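You operate a simulated robot arm through the tools that you are given. There is no shell and no other tool. Be economical: measure what you need, move in short steps, check, and stop when the job is done.

You are at the controls of a simulated robot arm. One attempt, no reset.

JOB
Switch the grinder off, open its dial to COARSE and brush the coffee dust off its top.
Fine: switch off first; slider to 6 cups for room; purple brush back. Set down upright: purple brush. What is to be rubbed or washed off counts as gone when no trace of it is left.

The check looks at the end state, three seconds after you hand in, the way a careful person would. Anything else that was tipped, shoved, dropped, spilled or broken makes it a failure.

ROBOT AND FRAMES
A 7-joint arm with a three-finger gripper, fixed in place. Base frame: the origin is at the foot of the arm, x ahead of it, y to its left, z up. Readings come in m, rad, newtons and seconds.
With the tool pointing down near the work surface it reaches from about 0.46 to 0.9 m from the base axis. Its first joint turns from -2.897 to 2.897 rad. Payload 2.69 kg.
The TCP is the grasp point between the finger pads, 0.029 m short of the fingertips. In the tool frame z runs along the fingers and y along their closing line. Largest opening 0.12 m; the body of the gripper starts 0.078 m behind the TCP.
Orientation is that of the tool frame in the base frame, as [roll, pitch, yaw] about the fixed x, y, z axes, in that order (R = Rz(yaw) Ry(pitch) Rx(roll)). With the fingers straight down and closing along the base's y, the tool's x points along the base's -x, its y along +y and its z along -z.

CONTROLS
- The arm moves only by the tool servo_tool. Its argument "steps" is a list that holds one entry, the list of rows, each a list of 7 numbers: the shift along the base's x, y, z in units of 50 mm (1.0 is 50 mm), then the turn, a rotation vector about the base's x, y, z in units of 4 degrees (1.0 is 4 degrees), then the closure, from 0 (fully open) to 1 (shut). In form: [[[x, y, z, ax, ay, az, grip], ...]]. A call has 1 to 8 rows; each row shifts and turns the commanded pose from where the row before left it. A call with a number of a shift or a turn outside -1 to 1 is refused whole. Each row takes 0.2 s and may step no farther than 0.05 m and 0.15 rad from the row before; otherwise, or with a gripper value out of range, the whole call is refused. Where a pose cannot be reached the arm comes as near as it can. A force on the tool above 40 N (or 10 N above the force at the start of the call, whichever is more), or a blocked arm, ends the call early, and 0.2 s more pass. The fingers move at their own pace and stop on an object; they squeeze with about 42 N. The grip force told is the motor's: it shows also when the fingers shut on nothing. Time passes only in rows, and 0.2 s behind the last, so rows that do not move let the fingers close. It gives the time, the measured TCP pose, the force on the tool (base axes), the opening and the grip force at its end, in the units of the frame above (readings bear some noise), with the torque about the TCP (base axes, N m) and any sound that the robot's microphone picked up, and new pictures: "show" is both (left out), scene, wrist or none.
- Cameras (640 x 400 px; columns grow to the right, rows downward): "scene" is fixed at [0.05, -0.6494, 1.6928]; the picture's right is [-0.21, -0.98, 0.00], its down [-0.95, 0.20, -0.25] and it looks along [0.24, -0.05, -0.97] (base axes); focal length 352 px, centre (320, 200). "wrist" rides on the gripper at [0.063, 0, -0.104] in the tool frame; the picture's right is [0.00, 1.00, 0.00], its down [-0.83, 0.00, -0.56] and it looks along [-0.56, 0.00, 0.83] (tool axes); focal length 275 px, centre (320, 200). There is no depth. A picture from a camera that has moved, and an enlarged one, comes with that camera's place and axes in the base frame and with its lens.
- lift_body(by): slides the trunk up (or, below 0, down) by that many m; the arm rides with it, the base frame stays. It gives what a move gives, with no picture.
- inspect(camera, box): a new picture of the part [left, top, right, bottom] of that camera's present view, enlarged. No time passes.
- sign_off(): hands the job in; it is judged then, once.

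Go step by step. Nothing tells you positions but the pictures and the camera data: compare them with the known pose of the tool, close in by small moves and look again before you grip or let go. The budget is 120 turns and 200 pictures, counting those below and the enlarged ones. Unless the task says otherwise, let go and move clear before handing in, and close with one line.

The tools are called after "Call:" as name(argument=value, ...) on one line, values as JSON. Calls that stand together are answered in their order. servo_tool: Moves the arm, as the interface text tells. Its arguments: {"type":"object","properties":{"steps":{"type":"array"},"show":{"type":"string","enum":["both","scene","wrist","none"]}},"required":["steps"]} The other tools are called the same way: lift_body (by) slides the trunk up or down; inspect (camera, box) takes an enlarged picture of a part of a camera's view; sign_off () hands the job in.

At the start:

```text
clock: 0.0
tcp_pos: [0.1952, -0.4902, 1.2502]
tool_rot: [-3.141, 0.0, -3.141]
force: [0.0, 0.5, 1.0]
wrist_torque: [-0.01, 0.01, 0.03]
width: 0.1198
finger_force: 0.0
trunk travel left (down, up): [-0.525, 0.061]
```

scene: 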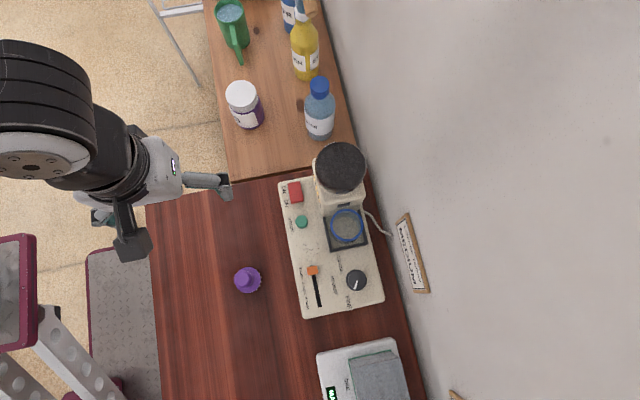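
wrist: 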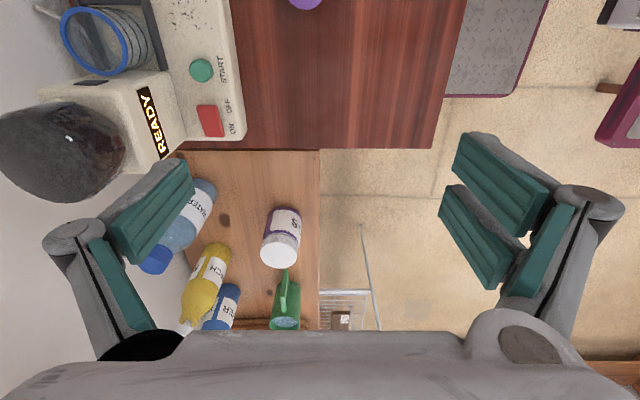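

I see a grinder on a red-brown table with a red switch, a green START button, an orange slider and a dark dial, with the purple brush nearby. I'll zoom in first.

Call:
inspect(camera="scene", box=[260, 130, 400, 220])

Call:
inspect(camera="scene", box=[270, 220, 400, 320])

Call:
inspect(camera="scene", box=[380, 200, 470, 300])

Call:
inspect(camera="wrist", box=[0, 0, 260, 200])

```text
4.44 times, centred on (330, 175) of scene
camera zoom: at [0.05, -0.6494, 1.6928], right [-0.21, -0.98, 0.0], down [-0.95, 0.2, -0.25], along [0.24, -0.05, -0.97], focal length 1565 px, centre (276, 311)
```

zoom: 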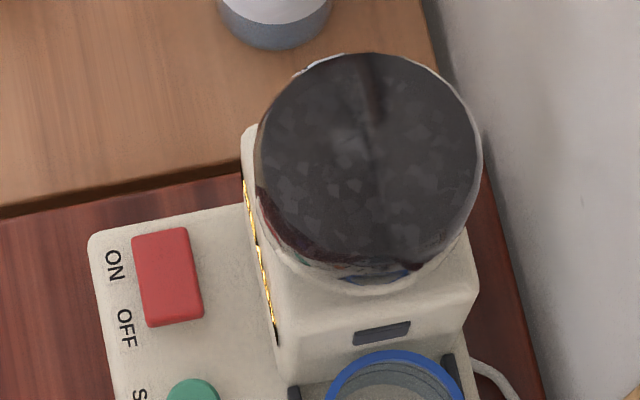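

```text
4.00 times, centred on (335, 270) of scene
camera zoom: at [0.05, -0.6494, 1.6928], right [-0.21, -0.98, 0.0], down [-0.95, 0.2, -0.25], along [0.24, -0.05, -0.97], focal length 1409 px, centre (260, -80)
```

zoom: 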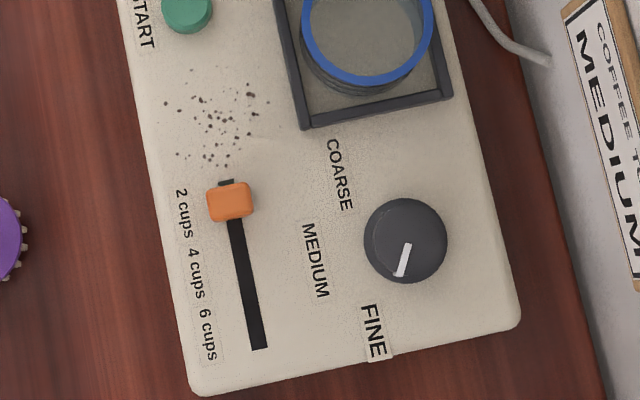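

```text
4.00 times, centred on (425, 250) of scene
camera zoom: at [0.05, -0.6494, 1.6928], right [-0.21, -0.98, 0.0], down [-0.95, 0.2, -0.25], along [0.24, -0.05, -0.97], focal length 1409 px, centre (-100, 0)
```

zoom: 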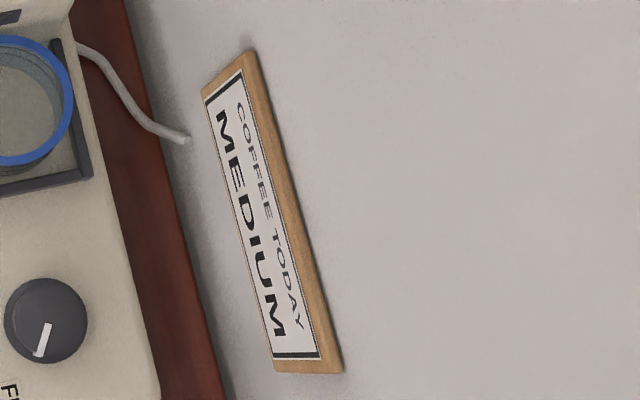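

```text
2.00 times, centred on (130, 100) of wrist
camera zoom: at [0.1334, -0.4907, 1.356], right [0.0, 1.0, 0.0], down [0.83, 0.0, 0.56], along [0.56, 0.0, -0.83], focal length 551 px, centre (700, 400)
```

zoom: 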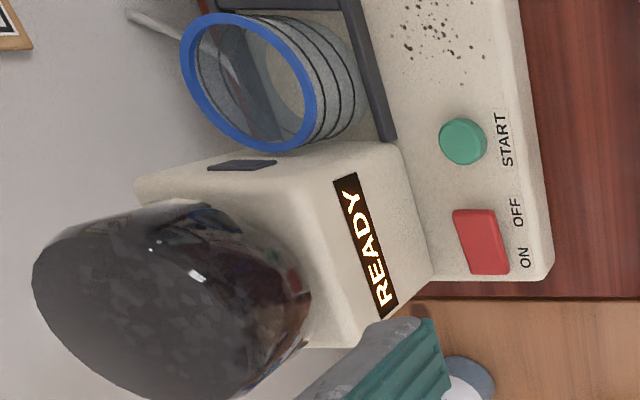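

The panel lines up with the base axes, with its top near z≈0.98. The switch comes out at about (0.25,-0.64), the slider at (0.09,-0.64), the dial at (0.05,-0.72) and the brush at (0.10,-0.51). I'll look closely at the brush and then turn the tool so it closes along x.

Call:
inspect(camera="scene", box=[227, 262, 271, 298])

Call:
servo_tool(steps=[[[0, -0.2, 0, 0, 0, -1, 0], [0, -0.2, 0, 0, 0, -1, 0], [0, -0.2, 0, 0, 0, -1, 0], [0, -0.2, 0, 0, 0, -1, 0], [0, -0.2, 0, 0, 0, -1, 0], [0, -0.2, 0, 0, 0, -1, 0], [0, -0.2, 0, 0, 0, -1, 0], [0, -0.2, 0, 0, 0, -1, 0]]], show="none")

Call:
servo_tool(steps=[[[0, 0, 0, 0, 0, -1, 0], [0, 0, 0, 0, 0, -1, 0], [0, 0, 0, 0, 0, -1, 0], [0, 0, 0, 0, 0, -1, 0], [0, 0, 0, 0, 0, -1, 0], [0, 0, 0, 0, 0, -1, 0], [0, 0, 0, 0, 0, -1, 0], [0, 0, 0, 0, 0, -1, 0]]], show="none")

Call:
servo_tool(steps=[[[0, 0, 0, 0, 0, -1, 0], [0, 0, 0, 0, 0, -1, 0], [0, 0, 0, 0, 0, -1, 0], [0, 0, 0, 0, 0, -1, 0], [0, 0, 0, 0, 0, -1, 0], [0, 0, 0, 0, 0, -1, 0], [0, 0, 0, 0, 0, -0.5, 0], [0, 0, 0, 0, 0, 0, 0]]])

```text
11.11 times, centred on (249, 280) of scene
camera zoom: at [0.05, -0.6494, 1.6928], right [-0.21, -0.98, 0.0], down [-0.95, 0.2, -0.25], along [0.24, -0.05, -0.97], focal length 3914 px, centre (1109, -689)
```

zoom: 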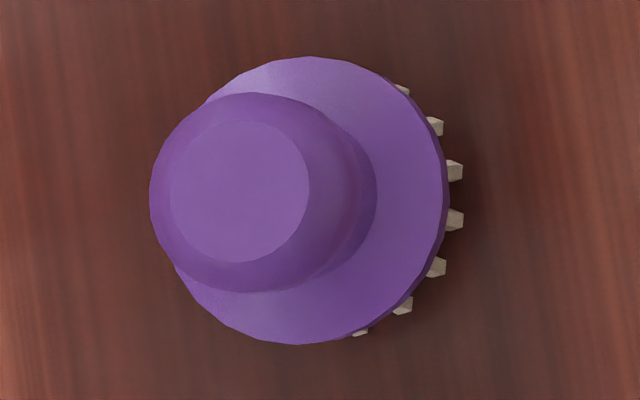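

```text
clock: 1.8
tcp_pos: [0.1951, -0.5703, 1.2516]
tool_rot: [-3.14, 0.001, 2.583]
force: [0.2, -0.1, -0.1]
wrist_torque: [-0.01, -0.03, 0.01]
width: 0.1197
finger_force: 0.1
trunk travel left (down, up): [-0.525, 0.061]
```

```text
clock: 3.6
tcp_pos: [0.1948, -0.5705, 1.2503]
tool_rot: [3.141, -0.001, 2.025]
force: [-0.2, -0.2, -0.2]
wrist_torque: [-0.02, 0.01, 0.0]
width: 0.1198
finger_force: 0.0
trunk travel left (down, up): [-0.525, 0.061]
```

```text
clock: 5.4
tcp_pos: [0.1962, -0.57, 1.2508]
tool_rot: [-3.141, -0.001, 1.571]
force: [0.2, 0.3, -1.0]
wrist_torque: [-0.01, 0.01, 0.0]
width: 0.12
finger_force: 0.2
trunk travel left (down, up): [-0.525, 0.061]
camera wrist: at [0.1964, -0.5073, 1.3562], right [1.0, 0.0, 0.0], down [0.0, -0.83, 0.56], along [0.0, -0.56, -0.83], focal length 275 px, centre (320, 200)
```

scene: 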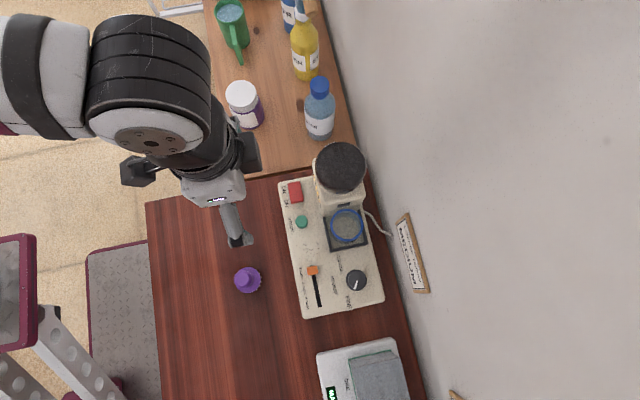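
wrist: 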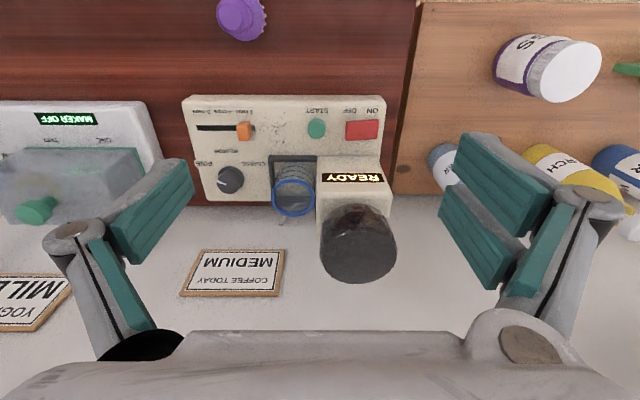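

The turn worked, and this view puts the switch at about (0.253,-0.638,0.99) again. I'll zoom on the switch and the panel.

Call:
inspect(camera="wrist", box=[290, 90, 400, 160])

Call:
inspect(camera="wrist", box=[180, 85, 300, 205])

Call:
inspect(camera="wrist", box=[210, 0, 274, 40])

```text
5.71 times, centred on (345, 125) of wrist
camera zoom: at [0.1964, -0.5073, 1.3562], right [1.0, 0.0, 0.0], down [0.0, -0.83, 0.56], along [0.0, -0.56, -0.83], focal length 1573 px, centre (177, 629)
```

zoom: 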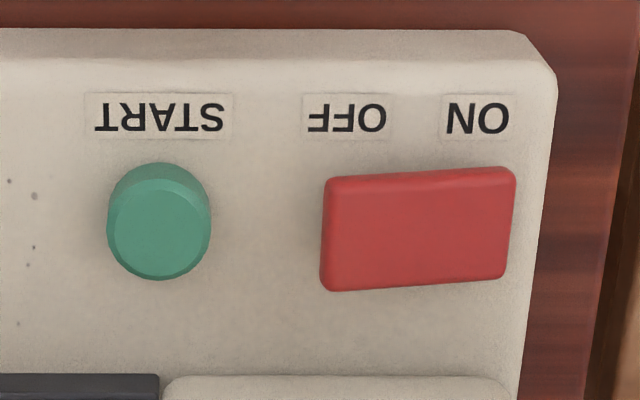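

```text
3.33 times, centred on (240, 145) of wrist
camera zoom: at [0.1964, -0.5073, 1.3562], right [1.0, 0.0, 0.0], down [0.0, -0.83, 0.56], along [0.0, -0.56, -0.83], focal length 918 px, centre (587, 383)
```

zoom: 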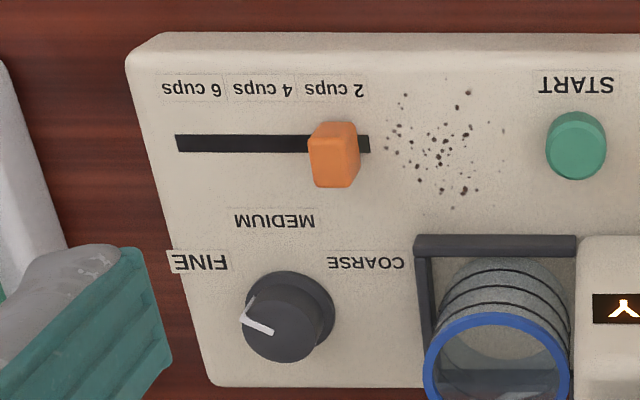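

```text
10.00 times, centred on (242, 20) of wrist
camera zoom: at [0.1964, -0.5073, 1.3562], right [1.0, 0.0, 0.0], down [0.0, -0.83, 0.56], along [0.0, -0.56, -0.83], focal length 2753 px, centre (1100, 2000)
```

zoom: 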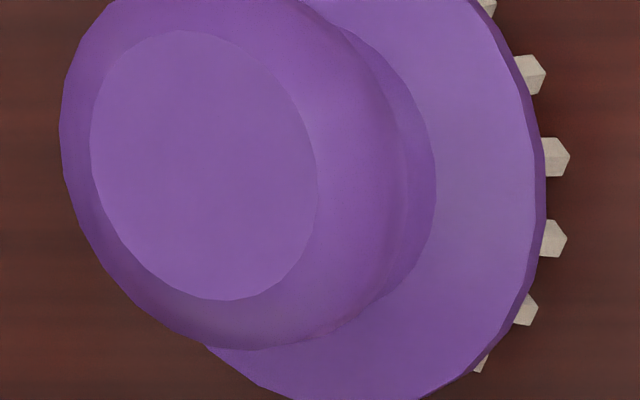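

The ON end of the rocker is pressed in and the OFF end (x≈0.238) stands proud. I'll close the fingers and come in above the OFF end.

Call:
servo_tool(steps=[[[0.44, -0.67, 0, 0, 0, 0, 1], [0.44, -0.67, 0, 0, 0, 0, 1], [0, 0, -0.9, 0, 0, 0, 1], [0, 0, -0.9, 0, 0, 0, 1], [0, 0, -0.9, 0, 0, 0, 1], [0, 0, -0.9, 0, 0, 0, 1], [0, 0, 0, 0, 0, 0, 1]]])

```text
clock: 7.0
tcp_pos: [0.2393, -0.6374, 1.0696]
tool_rot: [-3.14, -0.001, 1.571]
force: [-0.6, 0.0, -0.6]
wrist_torque: [-0.03, -0.02, 0.0]
width: 0.0002
finger_force: 28.6
trunk travel left (down, up): [-0.525, 0.061]
camera wrist: at [0.2407, -0.5746, 1.1753], right [1.0, 0.0, 0.0], down [0.0, -0.83, 0.56], along [0.0, -0.56, -0.83], focal length 275 px, centre (320, 200)
```

scene: 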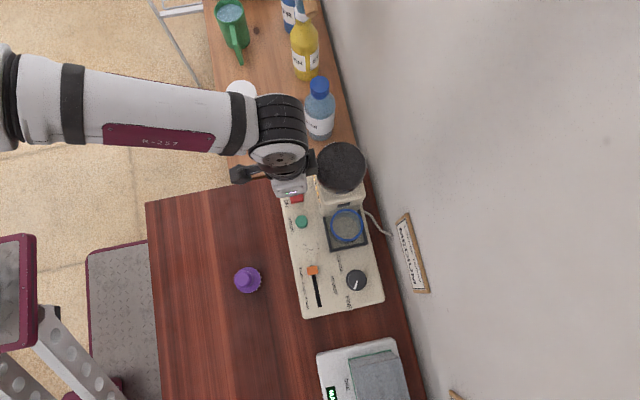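
wrist: 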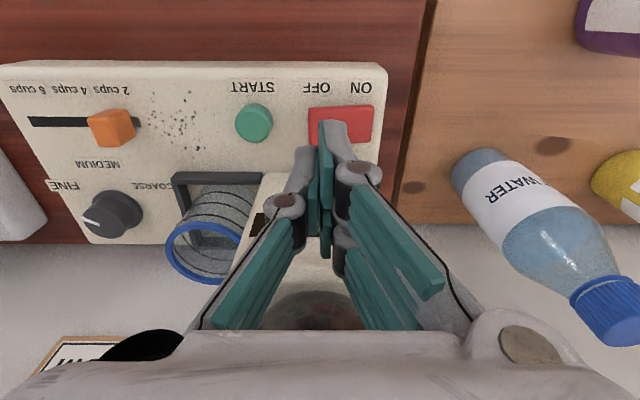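

The fingertips are above the OFF end. Before pressing, I'll check how far the wrist is from the bean hopper.

Call:
inspect(camera="scene", box=[220, 120, 380, 220])

Call:
inspect(camera="wrist", box=[200, 60, 440, 360])

```text
4.00 times, centred on (300, 170) of scene
camera zoom: at [0.05, -0.6494, 1.6928], right [-0.21, -0.98, 0.0], down [-0.95, 0.2, -0.25], along [0.24, -0.05, -0.97], focal length 1409 px, centre (400, 320)
```

zoom: 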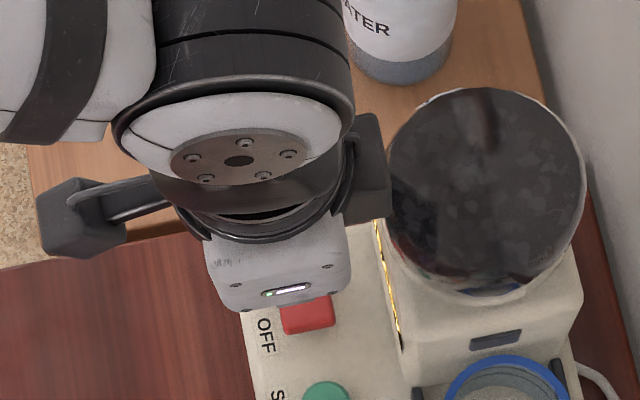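

```text
1.33 times, centred on (320, 210) of wrist
camera zoom: at [0.2407, -0.5746, 1.1753], right [1.0, 0.0, 0.0], down [0.0, -0.83, 0.56], along [0.0, -0.56, -0.83], focal length 367 px, centre (320, 187)
```

zoom: 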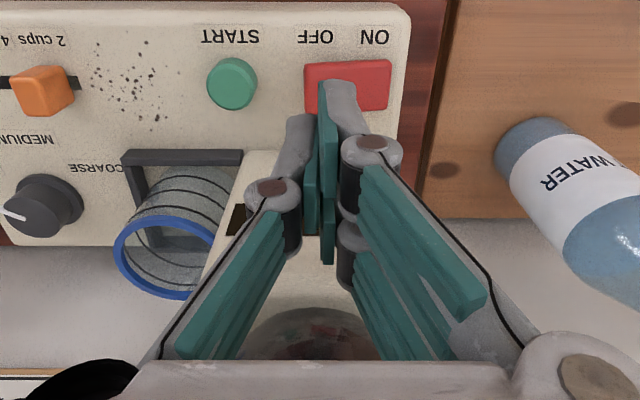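

A block on the wrist comes close to the hopper, which tops out around z 1.14. I'll tilt the tool 20° so the hand leans away toward +y and the tip stays over OFF.

Call:
servo_tool(steps=[[[0, 0.06, 0, -1, 0, 0, 1], [0, 0.06, 0, -1, 0, 0, 1], [0, 0.06, 0, -1, 0, 0, 1], [0, 0.06, 0, -1, 0, 0, 1], [0, 0.06, 0, -1, 0, 0, 1], [0, 0, -0.5, 0, 0, 0, 1]]])

```text
clock: 8.4
tcp_pos: [0.2389, -0.621, 1.0465]
tool_rot: [3.141, 0.35, 1.57]
force: [-0.7, 0.9, 0.9]
wrist_torque: [0.0, -0.03, 0.01]
width: 0.0003
finger_force: 28.8
trunk travel left (down, up): [-0.525, 0.061]
camera wrist: at [0.2396, -0.5265, 1.1234], right [1.0, 0.01, 0.0], down [0.0, -0.59, 0.81], along [0.0, -0.81, -0.59], focal length 275 px, centre (320, 200)
```

scene: 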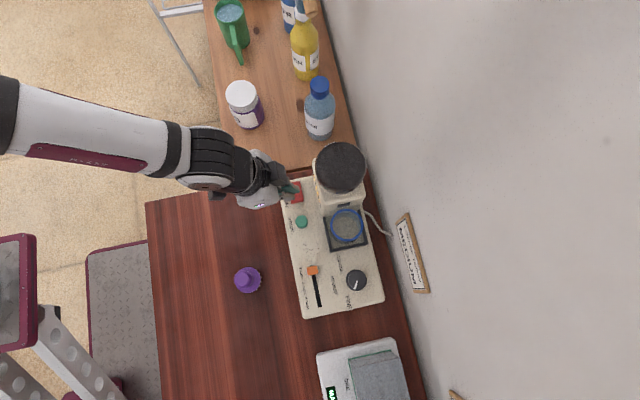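
wrist: 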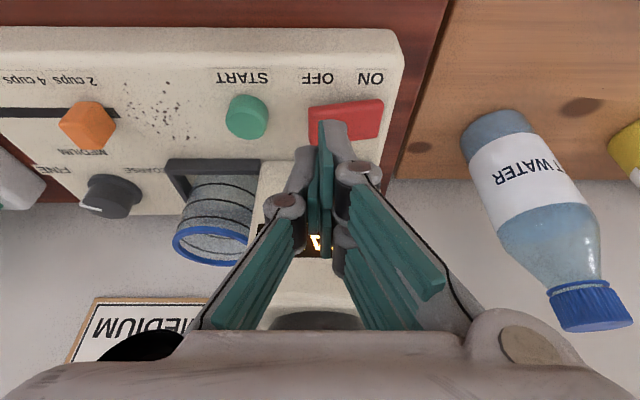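

There is clearance now, so I'll press down slowly.

Call:
servo_tool(steps=[[[0, -0.1, -0.15, 0, 0, 0, 1], [0, 0, -0.15, 0, 0, 0, 1], [0, 0, -0.1, 0, 0, 0, 1], [0, 0, -0.1, 0, 0, 0, 1], [0, 0, -0.06, 0, 0, 0, 1]]])

```text
clock: 9.6
tcp_pos: [0.2383, -0.6264, 1.0177]
tool_rot: [3.141, 0.348, 1.571]
force: [-0.1, -0.5, -0.4]
wrist_torque: [-0.01, 0.02, 0.02]
width: 0.0
finger_force: 28.7
trunk travel left (down, up): [-0.525, 0.061]
camera wrist: at [0.2397, -0.5328, 1.0946], right [1.0, 0.0, 0.0], down [0.0, -0.59, 0.81], along [0.0, -0.81, -0.59], focal length 275 px, centre (320, 200)
```

scene: 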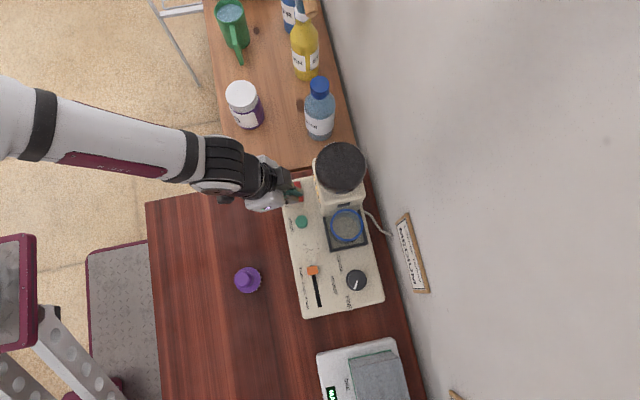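
wrist: 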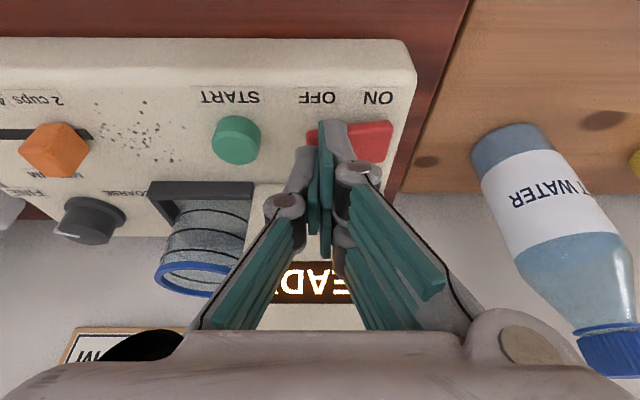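

No contact yet, so I'll keep going down in small steps.

Call:
servo_tool(steps=[[[0, 0, -0.06, 0, 0, 0, 1], [0, 0, -0.06, 0, 0, 0, 1], [0, 0, -0.06, 0, 0, 0, 1]]], show="wrist")

```text
clock: 10.4
tcp_pos: [0.2377, -0.6277, 1.0114]
tool_rot: [3.141, 0.355, 1.567]
force: [-8.1, 6.2, 18.8]
wrist_torque: [0.12, 0.09, -0.31]
width: 0.0062
finger_force: 28.4
trunk travel left (down, up): [-0.525, 0.061]
camera wrist: at [0.2383, -0.5327, 1.088], right [1.0, 0.0, 0.0], down [0.0, -0.59, 0.81], along [0.0, -0.81, -0.59], focal length 275 px, centre (320, 200)
```

wrist: 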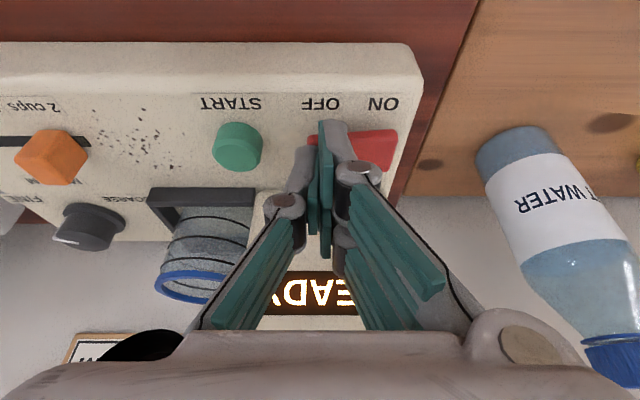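

Contact reads 19 N, so I'll press a little further.

Call:
servo_tool(steps=[[[0, 0, -0.06, 0, 0, 0, 1], [0, 0, -0.06, 0, 0, 0, 1], [0, 0, 0, 0, 0, 0, 1]]], show="wrist")

```text
clock: 11.0
tcp_pos: [0.2364, -0.627, 1.0076]
tool_rot: [3.141, 0.352, 1.569]
force: [-5.3, 16.2, 19.3]
wrist_torque: [0.44, -0.02, 0.11]
width: 0.0002
finger_force: 28.7
trunk travel left (down, up): [-0.525, 0.061]
stopped in row 3: the force on the tool passed its limit at 45 N (the readings are from after the stop); the commanded pose is now the measured one
camera wrist: at [0.2382, -0.532, 1.0842], right [1.0, 0.0, 0.0], down [0.0, -0.59, 0.81], along [0.0, -0.81, -0.59], focal length 275 px, centre (320, 200)
```

wrist: 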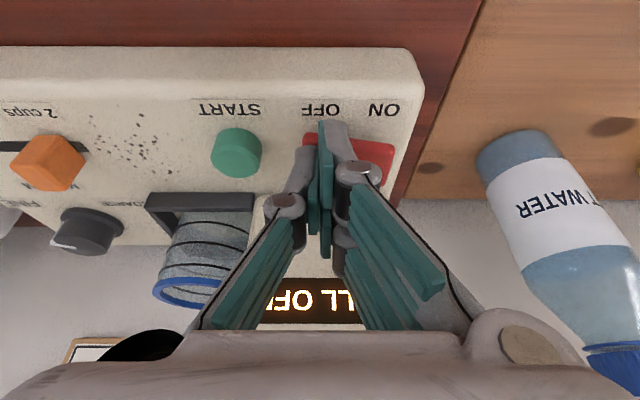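

The display now reads "…LL OFF", so the press worked. I'll back off, straighten up and move over the slider.

Call:
servo_tool(steps=[[[0, 0.2, 0.9, 0, 0, 0, 1], [0, 0.1, 0.9, 0, 0, 0, 1], [-0.6, -0.06, 0.2, 1, 0, 0, 0.5], [-0.6, -0.1, 0, 1, 0, 0, 0.5], [-0.6, -0.1, 0, 1, 0, 0, 0.5], [-0.6, -0.1, 0, 1, 0, 0, 0.5], [-0.6, -0.1, 0, 1, 0, 0, 0.5], [0, -0.08, 0, 0, 0, 0, 0.5]]])

```text
clock: 12.8
tcp_pos: [0.0873, -0.639, 1.1057]
tool_rot: [-3.141, 0.004, 1.571]
force: [-0.7, -0.9, 0.2]
wrist_torque: [0.01, 0.02, 0.0]
width: 0.0599
finger_force: 0.1
trunk travel left (down, up): [-0.525, 0.061]
camera wrist: at [0.089, -0.5766, 1.2106], right [1.0, 0.0, 0.0], down [0.0, -0.83, 0.56], along [0.0, -0.56, -0.83], focal length 275 px, centre (320, 200)
```

scene: 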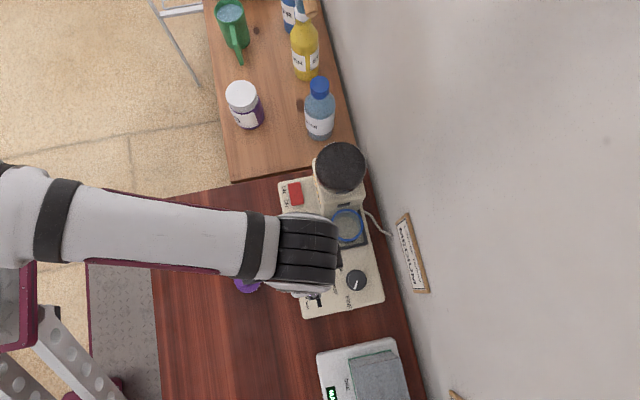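
wrist: 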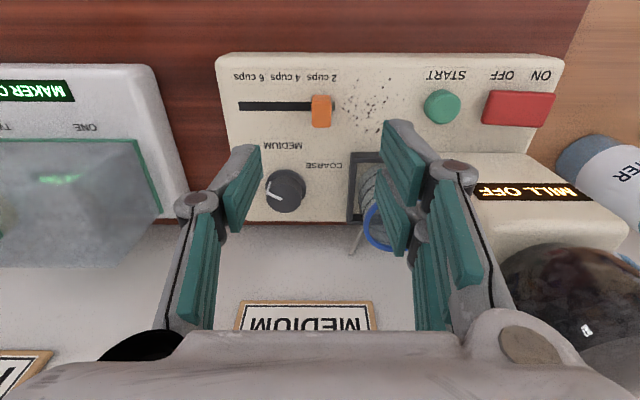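

The display reads MILL OFF and the TCP is right above the slider knob. One zoom to check the sizes.

Call:
inspect(camera="wrist", box=[220, 60, 400, 170])

Call:
inspect(camera="wrist", box=[230, 140, 360, 230])

```text
3.56 times, centred on (310, 115) of wrist
camera zoom: at [0.089, -0.5766, 1.2106], right [1.0, 0.0, 0.0], down [0.0, -0.83, 0.56], along [0.0, -0.56, -0.83], focal length 979 px, centre (356, 502)
```

zoom: 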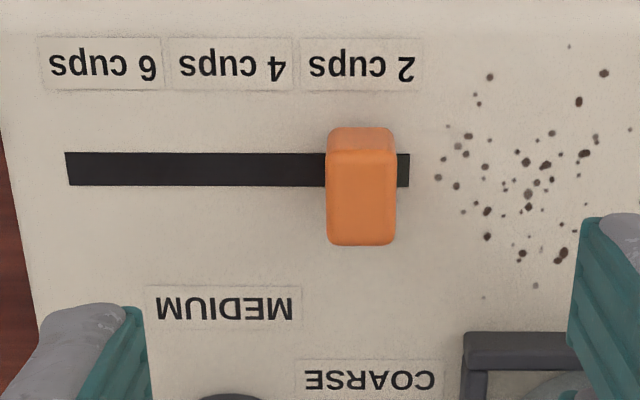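

```text
4.44 times, centred on (295, 185) of wrist
camera zoom: at [0.089, -0.5766, 1.2106], right [1.0, 0.0, 0.0], down [0.0, -0.83, 0.56], along [0.0, -0.56, -0.83], focal length 1224 px, centre (431, 267)
```

zoom: 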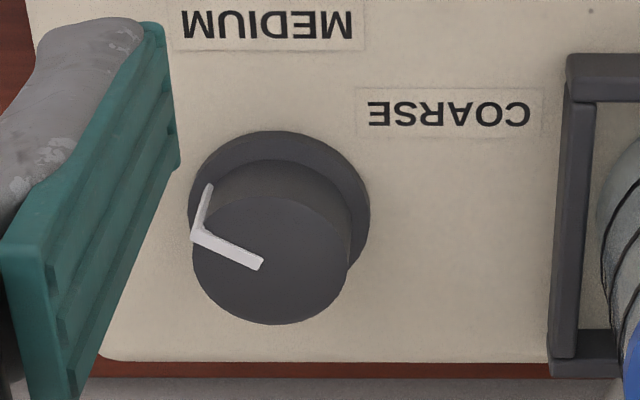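

The knob is 16 mm wide at x≈0.090, and the 6-cup mark is at x≈0.03. I'll lower the open fingers around it without touching the panel.

Call:
servo_tool(steps=[[[0.04, 0, -0.6, 0, 0, 0, 0.65], [0, 0, -0.6, 0, 0, 0, 0.65], [0, 0, -0.4, 0, 0, 0, 0.65], [0, 0, -0.2, 0, 0, 0, 0.65], [0, 0, 0, 0, 0, 0, 0.65]]], show="wrist")

```text
clock: 14.0
tcp_pos: [0.0905, -0.6399, 1.0156]
tool_rot: [-3.141, 0.002, 1.567]
force: [0.6, 0.0, 0.0]
wrist_torque: [0.01, 0.0, 0.0]
width: 0.0424
finger_force: 0.2
trunk travel left (down, up): [-0.525, 0.061]
camera wrist: at [0.0917, -0.5763, 1.121], right [1.0, 0.0, 0.0], down [0.0, -0.83, 0.56], along [0.0, -0.56, -0.83], focal length 275 px, centre (320, 200)
```

wrist: 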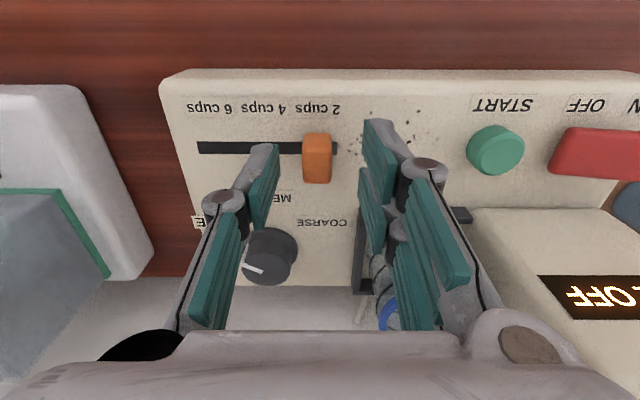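

Alignment is good. I'll go down another 5 mm and close on the knob.

Call:
servo_tool(steps=[[[0, 0, -0.1, 0, 0, 0, 0.65], [0, 0, 0, 0, 0, 0, 0.65], [0, 0, 0, 0, 0, 0, 1], [0, 0, 0, 0, 0, 0, 1]]], show="wrist")

```text
clock: 15.0
tcp_pos: [0.0891, -0.6411, 1.0114]
tool_rot: [-3.14, 0.002, 1.568]
force: [-4.2, 0.3, -1.0]
wrist_torque: [-0.32, 0.09, 0.06]
width: 0.0153
finger_force: 41.9
trunk travel left (down, up): [-0.525, 0.061]
camera wrist: at [0.0908, -0.5769, 1.1158], right [1.0, 0.0, 0.0], down [0.0, -0.83, 0.56], along [0.0, -0.56, -0.83], focal length 275 px, centre (320, 200)
```

wrist: 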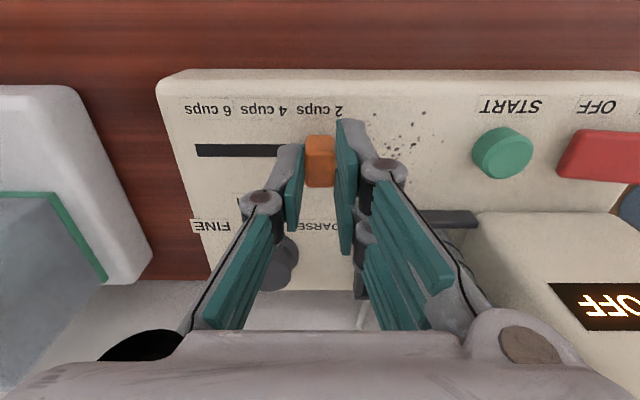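

I have the knob. Now I'll slide it toward −x.

Call:
servo_tool(steps=[[[-0.2, 0, 0, 0, 0, 0, 1], [-0.2, 0, 0, 0, 0, 0, 1], [-0.2, 0, 0, 0, 0, 0, 1], [-0.2, 0, 0, 0, 0, 0, 1], [-0.2, 0, 0, 0, 0, 0, 1], [-0.16, 0, 0, 0, 0, 0, 1], [0, 0, 0, 0, 0, 0, 1]]], show="wrist")

```text
clock: 16.6
tcp_pos: [0.0302, -0.6393, 1.0108]
tool_rot: [-3.14, 0.003, 1.571]
force: [-0.5, 1.4, 10.7]
wrist_torque: [0.76, 0.04, 0.07]
width: 0.0155
finger_force: 41.7
trunk travel left (down, up): [-0.525, 0.061]
camera wrist: at [0.0323, -0.5767, 1.1157], right [1.0, 0.0, 0.0], down [0.0, -0.83, 0.56], along [0.0, -0.56, -0.83], focal length 275 px, centre (320, 200)
```

wrist: 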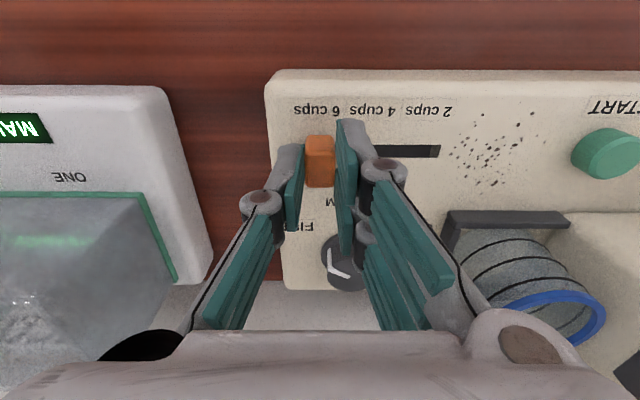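

The knob lines up with "6 cups". I'll release, rise and move toward the dial.

Call:
servo_tool(steps=[[[0, 0, 0, 0, 0, 0, 0.7], [0, 0, 0, 0, 0, 0, 0.7], [0, 0, 0.6, 0, 0, 0, 0.5], [0, 0, 0.6, 0, 0, 0, 0.5], [0.22, -0.6, 0.5, 0, 0, 0, 0.5], [0.22, -0.5, 0, 0, 0, 0, 0.5], [0, 0, 0, 0, 0, 0, 0.5]]])

Call:
inspect(camera="wrist", box=[240, 40, 400, 140])

```text
clock: 18.2
tcp_pos: [0.0535, -0.6956, 1.0957]
tool_rot: [-3.141, 0.003, 1.57]
force: [0.0, 0.3, 0.1]
wrist_torque: [-0.01, 0.01, -0.01]
width: 0.06
finger_force: 0.1
trunk travel left (down, up): [-0.525, 0.061]
camera wrist: at [0.0552, -0.6318, 1.2008], right [1.0, 0.0, 0.0], down [0.0, -0.83, 0.56], along [0.0, -0.56, -0.83], focal length 275 px, centre (320, 200)
```

scene: 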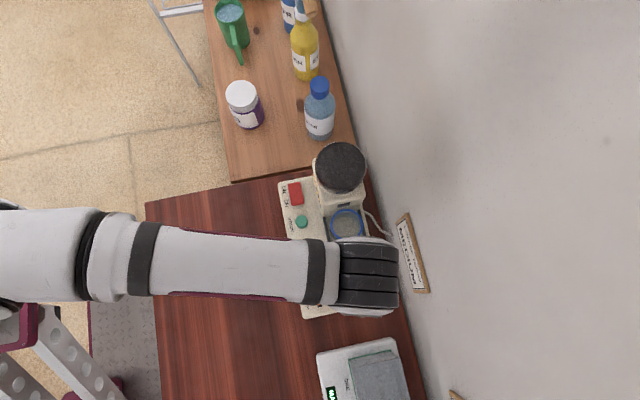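
wrist: 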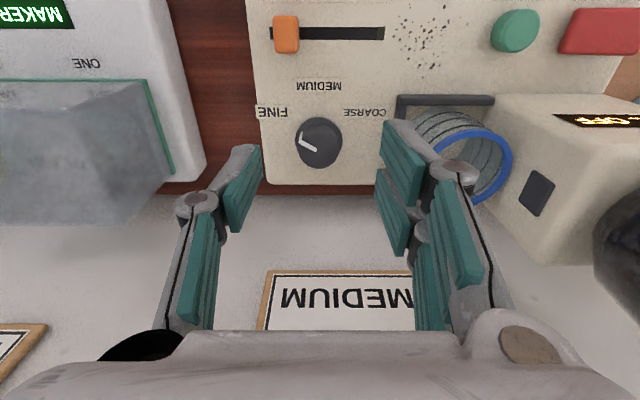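

```text
4.00 times, centred on (320, 90) of wrist
camera zoom: at [0.0552, -0.6318, 1.2008], right [1.0, 0.0, 0.0], down [0.0, -0.83, 0.56], along [0.0, -0.56, -0.83], focal length 1101 px, centre (320, 640)
```

zoom: 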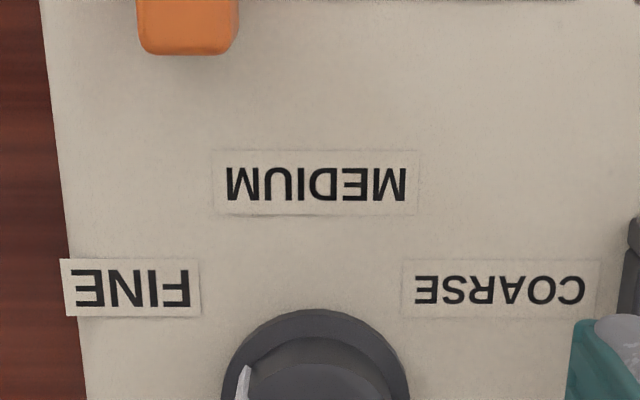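

I need the dial centre more precisely, so I'll zoom on it.

Call:
inspect(camera="wrist", box=[270, 95, 370, 195])

```text
4.00 times, centred on (320, 145) of wrist
camera zoom: at [0.0552, -0.6318, 1.2008], right [1.0, 0.0, 0.0], down [0.0, -0.83, 0.56], along [0.0, -0.56, -0.83], focal length 1101 px, centre (320, 420)
```

zoom: 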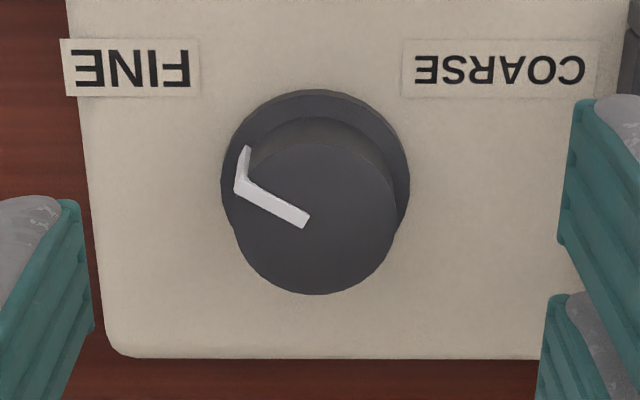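

The dial centre is at (0.0545,-0.7203), its top at z≈0.998 and its diameter about 32 mm. I'll descend around it.

Call:
servo_tool(steps=[[[0.02, -0.494, 0, 0, 0, 0, 0.5], [0, 0, -0.6, 0, 0, 0, 0.5], [0, 0, -0.6, 0, 0, 0, 0.5], [0, 0, -0.3, 0, 0, 0, 0.5], [0, 0, -0.1, 0, 0, 0, 0.5], [0, 0, 0, 0, 0, 0, 0.5]]], show="wrist")

```text
clock: 19.6
tcp_pos: [0.0547, -0.7201, 1.0145]
tool_rot: [3.141, 0.003, 1.57]
force: [-0.6, -0.2, -0.6]
wrist_torque: [-0.04, 0.03, -0.01]
width: 0.06
finger_force: 0.1
trunk travel left (down, up): [-0.525, 0.061]
camera wrist: at [0.056, -0.6568, 1.1197], right [1.0, 0.0, 0.0], down [0.0, -0.83, 0.56], along [0.0, -0.56, -0.83], focal length 275 px, centre (320, 200)
```

wrist: 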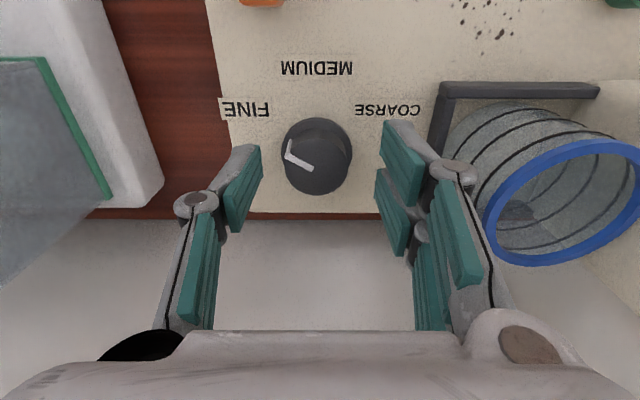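

The dial is centred. I'll close on it and begin turning it clockwise (−z).

Call:
servo_tool(steps=[[[0, 0, 0, 0, 0, 0, 1], [0, 0, 0, 0, 0, 0, 1], [0, 0, 0, 0, 0, -1, 1], [0, 0, 0, 0, 0, -1, 1], [0, 0, 0, 0, 0, -1, 1], [0, 0, 0, 0, 0, -1, 1], [0, 0, 0, 0, 0, -1, 1]]])

```text
clock: 21.2
tcp_pos: [0.0531, -0.72, 1.015]
tool_rot: [-3.14, 0.003, 1.221]
force: [-7.8, -2.6, -1.7]
wrist_torque: [-0.05, 0.29, -0.02]
width: 0.0335
finger_force: 45.4
trunk travel left (down, up): [-0.525, 0.061]
camera wrist: at [0.0777, -0.6607, 1.12], right [0.94, -0.34, 0.0], down [-0.28, -0.78, 0.56], along [-0.19, -0.53, -0.83], focal length 275 px, centre (320, 200)
```

scene: 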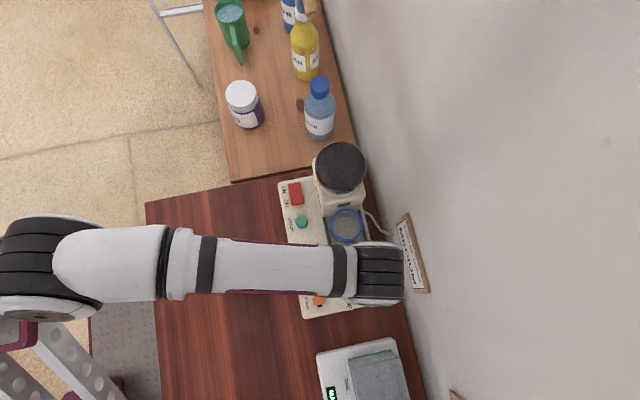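
wrist: 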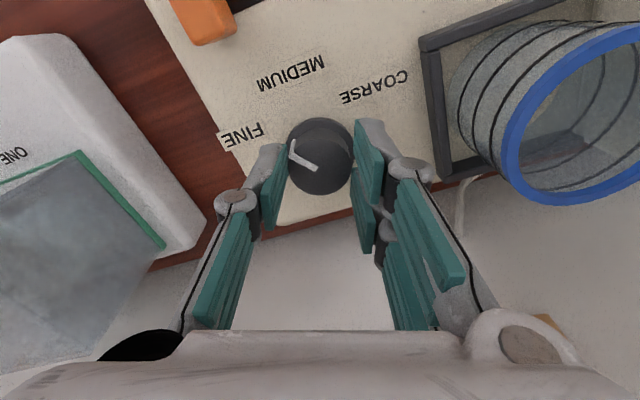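

The dial turns with the grip, so I'll continue.

Call:
servo_tool(steps=[[[0, 0, 0, 0, 0, -1, 1], [0, 0, 0, 0, 0, -1, 1], [0, 0, 0, 0, 0, -1, 1], [0, 0, 0, 0, 0, -1, 1], [0, 0, 0, 0, 0, -1, 1], [0, 0, 0, 0, 0, -1, 1], [0, 0, 0, 0, 0, -1, 1], [0, 0, 0, 0, 0, -1, 1]]], show="wrist")

Call:
servo_tool(steps=[[[0, 0, 0, 0, 0, -1, 1], [0, 0, 0, 0, 0, -1, 1], [0, 0, 0, 0, 0, -1, 1], [0, 0, 0, 0, 0, -1, 1], [0, 0, 0, 0, 0, -1, 1], [0, 0, 0, 0, 0, -1, 1], [0, 0, 0, 0, 0, -1, 1], [0, 0, 0, 0, 0, -1, 1]]])

```text
clock: 23.0
tcp_pos: [0.0572, -0.7208, 1.0157]
tool_rot: [3.139, 0.003, 0.663]
force: [3.6, -17.9, -7.0]
wrist_torque: [-0.01, -0.55, 0.12]
width: 0.0335
finger_force: 44.6
trunk travel left (down, up): [-0.525, 0.061]
camera wrist: at [0.1081, -0.6826, 1.1201], right [0.62, -0.79, 0.0], down [-0.65, -0.51, 0.56], along [-0.44, -0.35, -0.83], focal length 275 px, centre (320, 200)
```

wrist: 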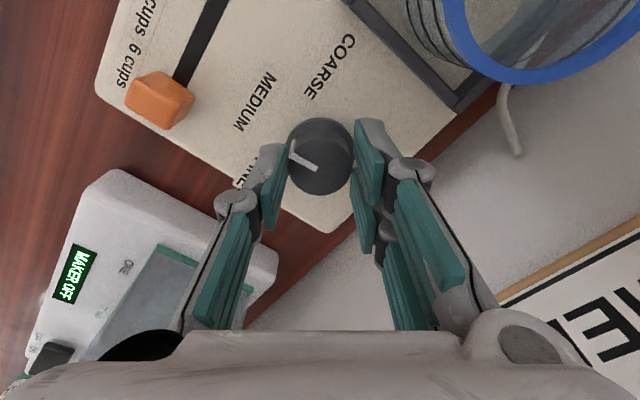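

```text
clock: 24.5
tcp_pos: [0.0575, -0.7243, 1.0155]
tool_rot: [3.132, 0.004, 0.245]
force: [1.9, -12.0, -11.2]
wrist_torque: [-0.51, 0.31, 0.11]
width: 0.0335
finger_force: 45.0
trunk travel left (down, up): [-0.525, 0.061]
stopped in row 7: the force on the tool passed its limit at 41 N (the readings are from after the stop); the commanded pose is now the measured one
camera wrist: at [0.1205, -0.7069, 1.1201], right [0.25, -0.97, 0.01], down [-0.8, -0.2, 0.56], along [-0.54, -0.15, -0.83], focal length 275 px, centre (320, 200)
```

scene: 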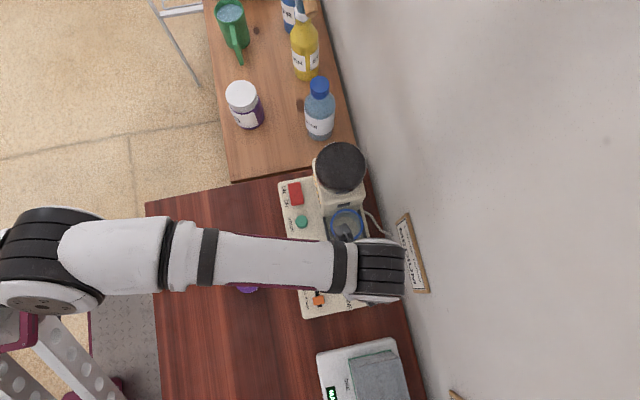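
wrist: 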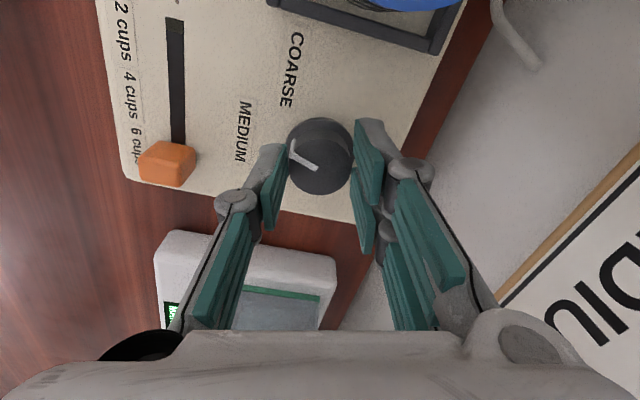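

The turn stopped on side force after about 76°. I'll open the fingers, let the force go and look.

Call:
servo_tool(steps=[[[0, 0, 0, 0, 0, 0, 0.5], [0, 0, 0, 0, 0, 0, 0.5], [0, 0, 0, 0, 0, 0, 0.5]]], show="wrist")

Call:
inspect(camera="wrist", box=[230, 80, 410, 220])

```text
clock: 25.3
tcp_pos: [0.057, -0.7222, 1.0162]
tool_rot: [3.134, 0.004, 0.243]
force: [-0.5, -0.4, -0.3]
wrist_torque: [-0.02, 0.0, -0.01]
width: 0.0598
finger_force: 0.0
trunk travel left (down, up): [-0.525, 0.061]
camera wrist: at [0.1197, -0.706, 1.1211], right [0.25, -0.97, 0.01], down [-0.8, -0.2, 0.56], along [-0.54, -0.14, -0.83], focal length 275 px, centre (320, 200)
```

wrist: 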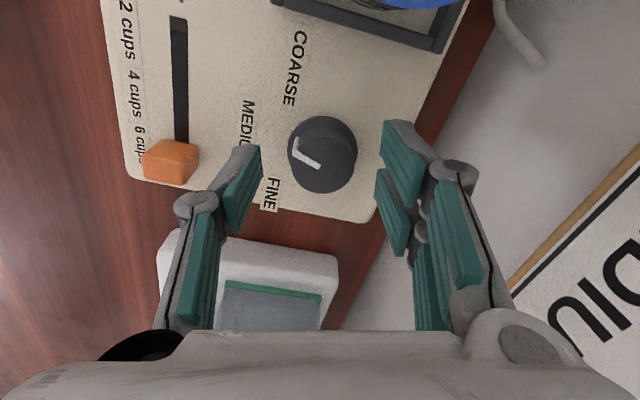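

```text
2.86 times, centred on (320, 150) of wrist
camera zoom: at [0.1197, -0.706, 1.1211], right [0.25, -0.97, 0.01], down [-0.8, -0.2, 0.56], along [-0.54, -0.14, -0.83], focal length 786 px, centre (320, 343)
```

zoom: 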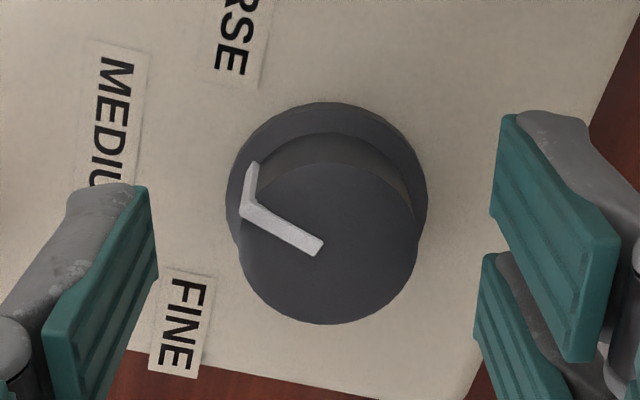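

The dial pointer is now at about 78°, between MEDIUM and COARSE. The drift says the true dial centre is (0.0545,-0.7235), so I'll recentre, grip again and go on.

Call:
servo_tool(steps=[[[-0.05, -0.03, 0, 0, 0, 0, 0.5], [0, 0, 0, 0, 0, 0, 0.5], [0, 0, 0, 0, 0, 0, 1], [0, 0, 0, 0, 0, 0, 1], [0, 0, 0, 0, 0, -1, 1], [0, 0, 0, 0, 0, -1, 1], [0, 0, 0, 0, 0, -1, 1], [0, 0, 0, 0, 0, -1, 1]]], show="none")

```text
clock: 27.1
tcp_pos: [0.0546, -0.7253, 1.0151]
tool_rot: [3.134, 0.004, -0.034]
force: [-0.2, 0.3, -0.2]
wrist_torque: [0.02, -0.04, 0.05]
width: 0.0
finger_force: 28.7
trunk travel left (down, up): [-0.525, 0.061]
```

The fingers shut on nothing, so I need to look before doing anything else.

Call:
servo_tool(steps=[[[0, 0, 0, 0, 0, 0, 1]]])

Call:
inspect(camera="wrist", box=[230, 60, 410, 220])

```text
clock: 27.5
tcp_pos: [0.054, -0.7236, 1.016]
tool_rot: [3.135, 0.004, -0.035]
force: [0.8, 0.3, -0.3]
wrist_torque: [0.02, 0.02, 0.01]
width: 0.0001
finger_force: 28.8
trunk travel left (down, up): [-0.525, 0.061]
camera wrist: at [0.1191, -0.7253, 1.1207], right [-0.03, -1.0, 0.01], down [-0.83, 0.03, 0.56], along [-0.56, 0.01, -0.83], focal length 275 px, centre (320, 200)
```

scene: 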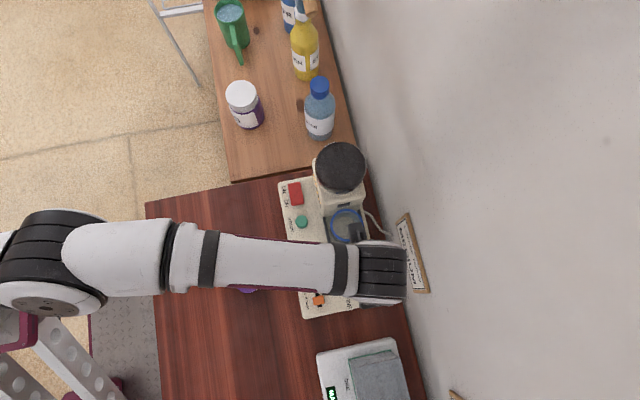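
wrist: 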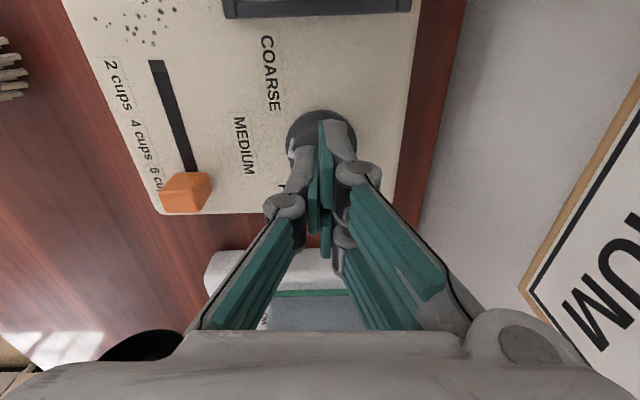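

```text
2.50 times, centred on (320, 140) of wrist
camera zoom: at [0.1191, -0.7253, 1.1207], right [-0.03, -1.0, 0.01], down [-0.83, 0.03, 0.56], along [-0.56, 0.01, -0.83], focal length 688 px, centre (320, 350)
```

zoom: 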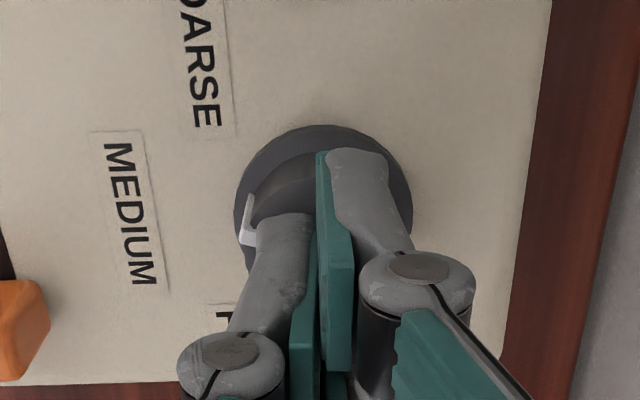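

The fingers slid over the dial, so its top is lower than I thought: z≈0.986, panel ≈0.966, centre (0.054,-0.7253). I'll lift, open, recentre and grip about 10 mm deeper.

Call:
servo_tool(steps=[[[0, 0, 0.2, 0, 0, 0, 1], [0, -0.035, 0, 0, 0, 0, 0.5], [0, 0, 0, 0, 0, 0, 0.5], [0, 0, -0.2, 0, 0, 0, 0.5], [0, 0, -0.1, 0, 0, 0, 0.5], [0, 0, -0.1, 0, 0, 0, 0.5], [0, 0, 0, 0, 0, 0, 0.5]]], show="wrist")

Call:
inspect(camera="wrist", box=[230, 60, 410, 220])

```text
clock: 29.1
tcp_pos: [0.0546, -0.7253, 1.0049]
tool_rot: [3.134, 0.007, -0.036]
force: [-0.6, 0.4, -0.1]
wrist_torque: [-0.01, -0.02, -0.03]
width: 0.0599
finger_force: 0.1
trunk travel left (down, up): [-0.525, 0.061]
camera wrist: at [0.1195, -0.7271, 1.1104], right [-0.03, -1.0, 0.01], down [-0.83, 0.03, 0.56], along [-0.56, 0.01, -0.83], focal length 275 px, centre (320, 200)
```

wrist: 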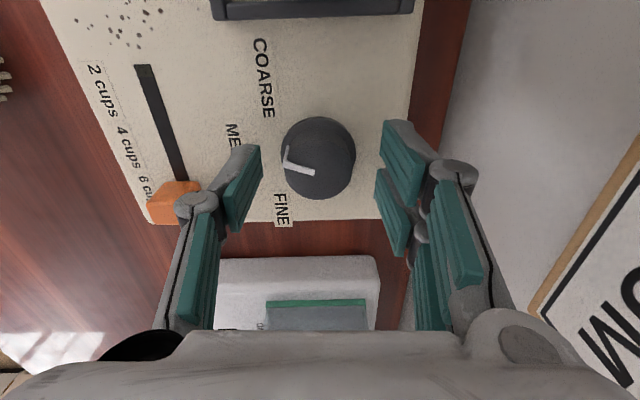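

```text
2.50 times, centred on (320, 140) of wrist
camera zoom: at [0.1195, -0.7271, 1.1104], right [-0.03, -1.0, 0.01], down [-0.83, 0.03, 0.56], along [-0.56, 0.01, -0.83], focal length 688 px, centre (320, 350)
```

zoom: 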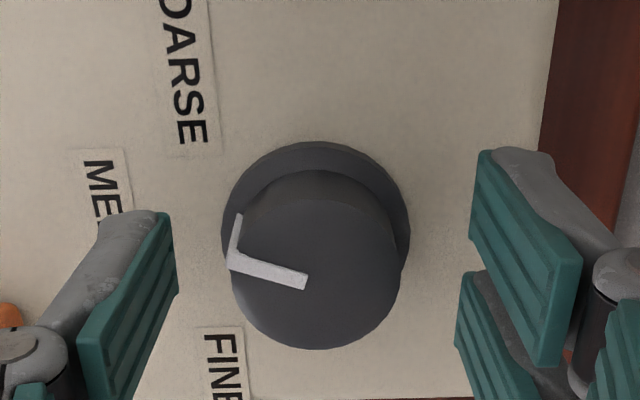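

Now well centred and low enough. The pointer is around 71°, so I'll grip and turn another 41° or so.

Call:
servo_tool(steps=[[[0, 0, 0, 0, 0, 0, 1], [0, 0, 0, 0, 0, 0, 1], [0, 0, 0, 0, 0, -1, 1], [0, 0, 0, 0, 0, -1, 1], [0, 0, 0, 0, 0, -1, 1], [0, 0, 0, 0, 0, -1, 1], [0, 0, 0, 0, 0, -1, 1]]], show="wrist")

```text
clock: 30.7
tcp_pos: [0.0541, -0.7246, 1.0048]
tool_rot: [3.137, 0.005, -0.382]
force: [0.5, 10.7, -7.8]
wrist_torque: [0.16, -0.58, -0.02]
width: 0.0329
finger_force: 44.9
trunk travel left (down, up): [-0.525, 0.061]
camera wrist: at [0.1152, -0.7485, 1.1106], right [-0.37, -0.93, 0.01], down [-0.77, 0.31, 0.56], along [-0.52, 0.2, -0.83], focal length 275 px, centre (320, 200)
```

wrist: 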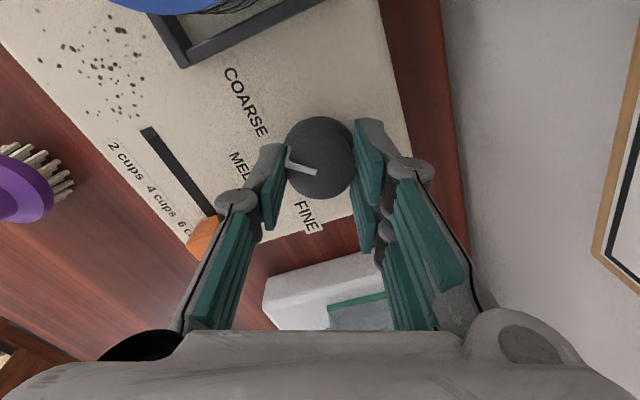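

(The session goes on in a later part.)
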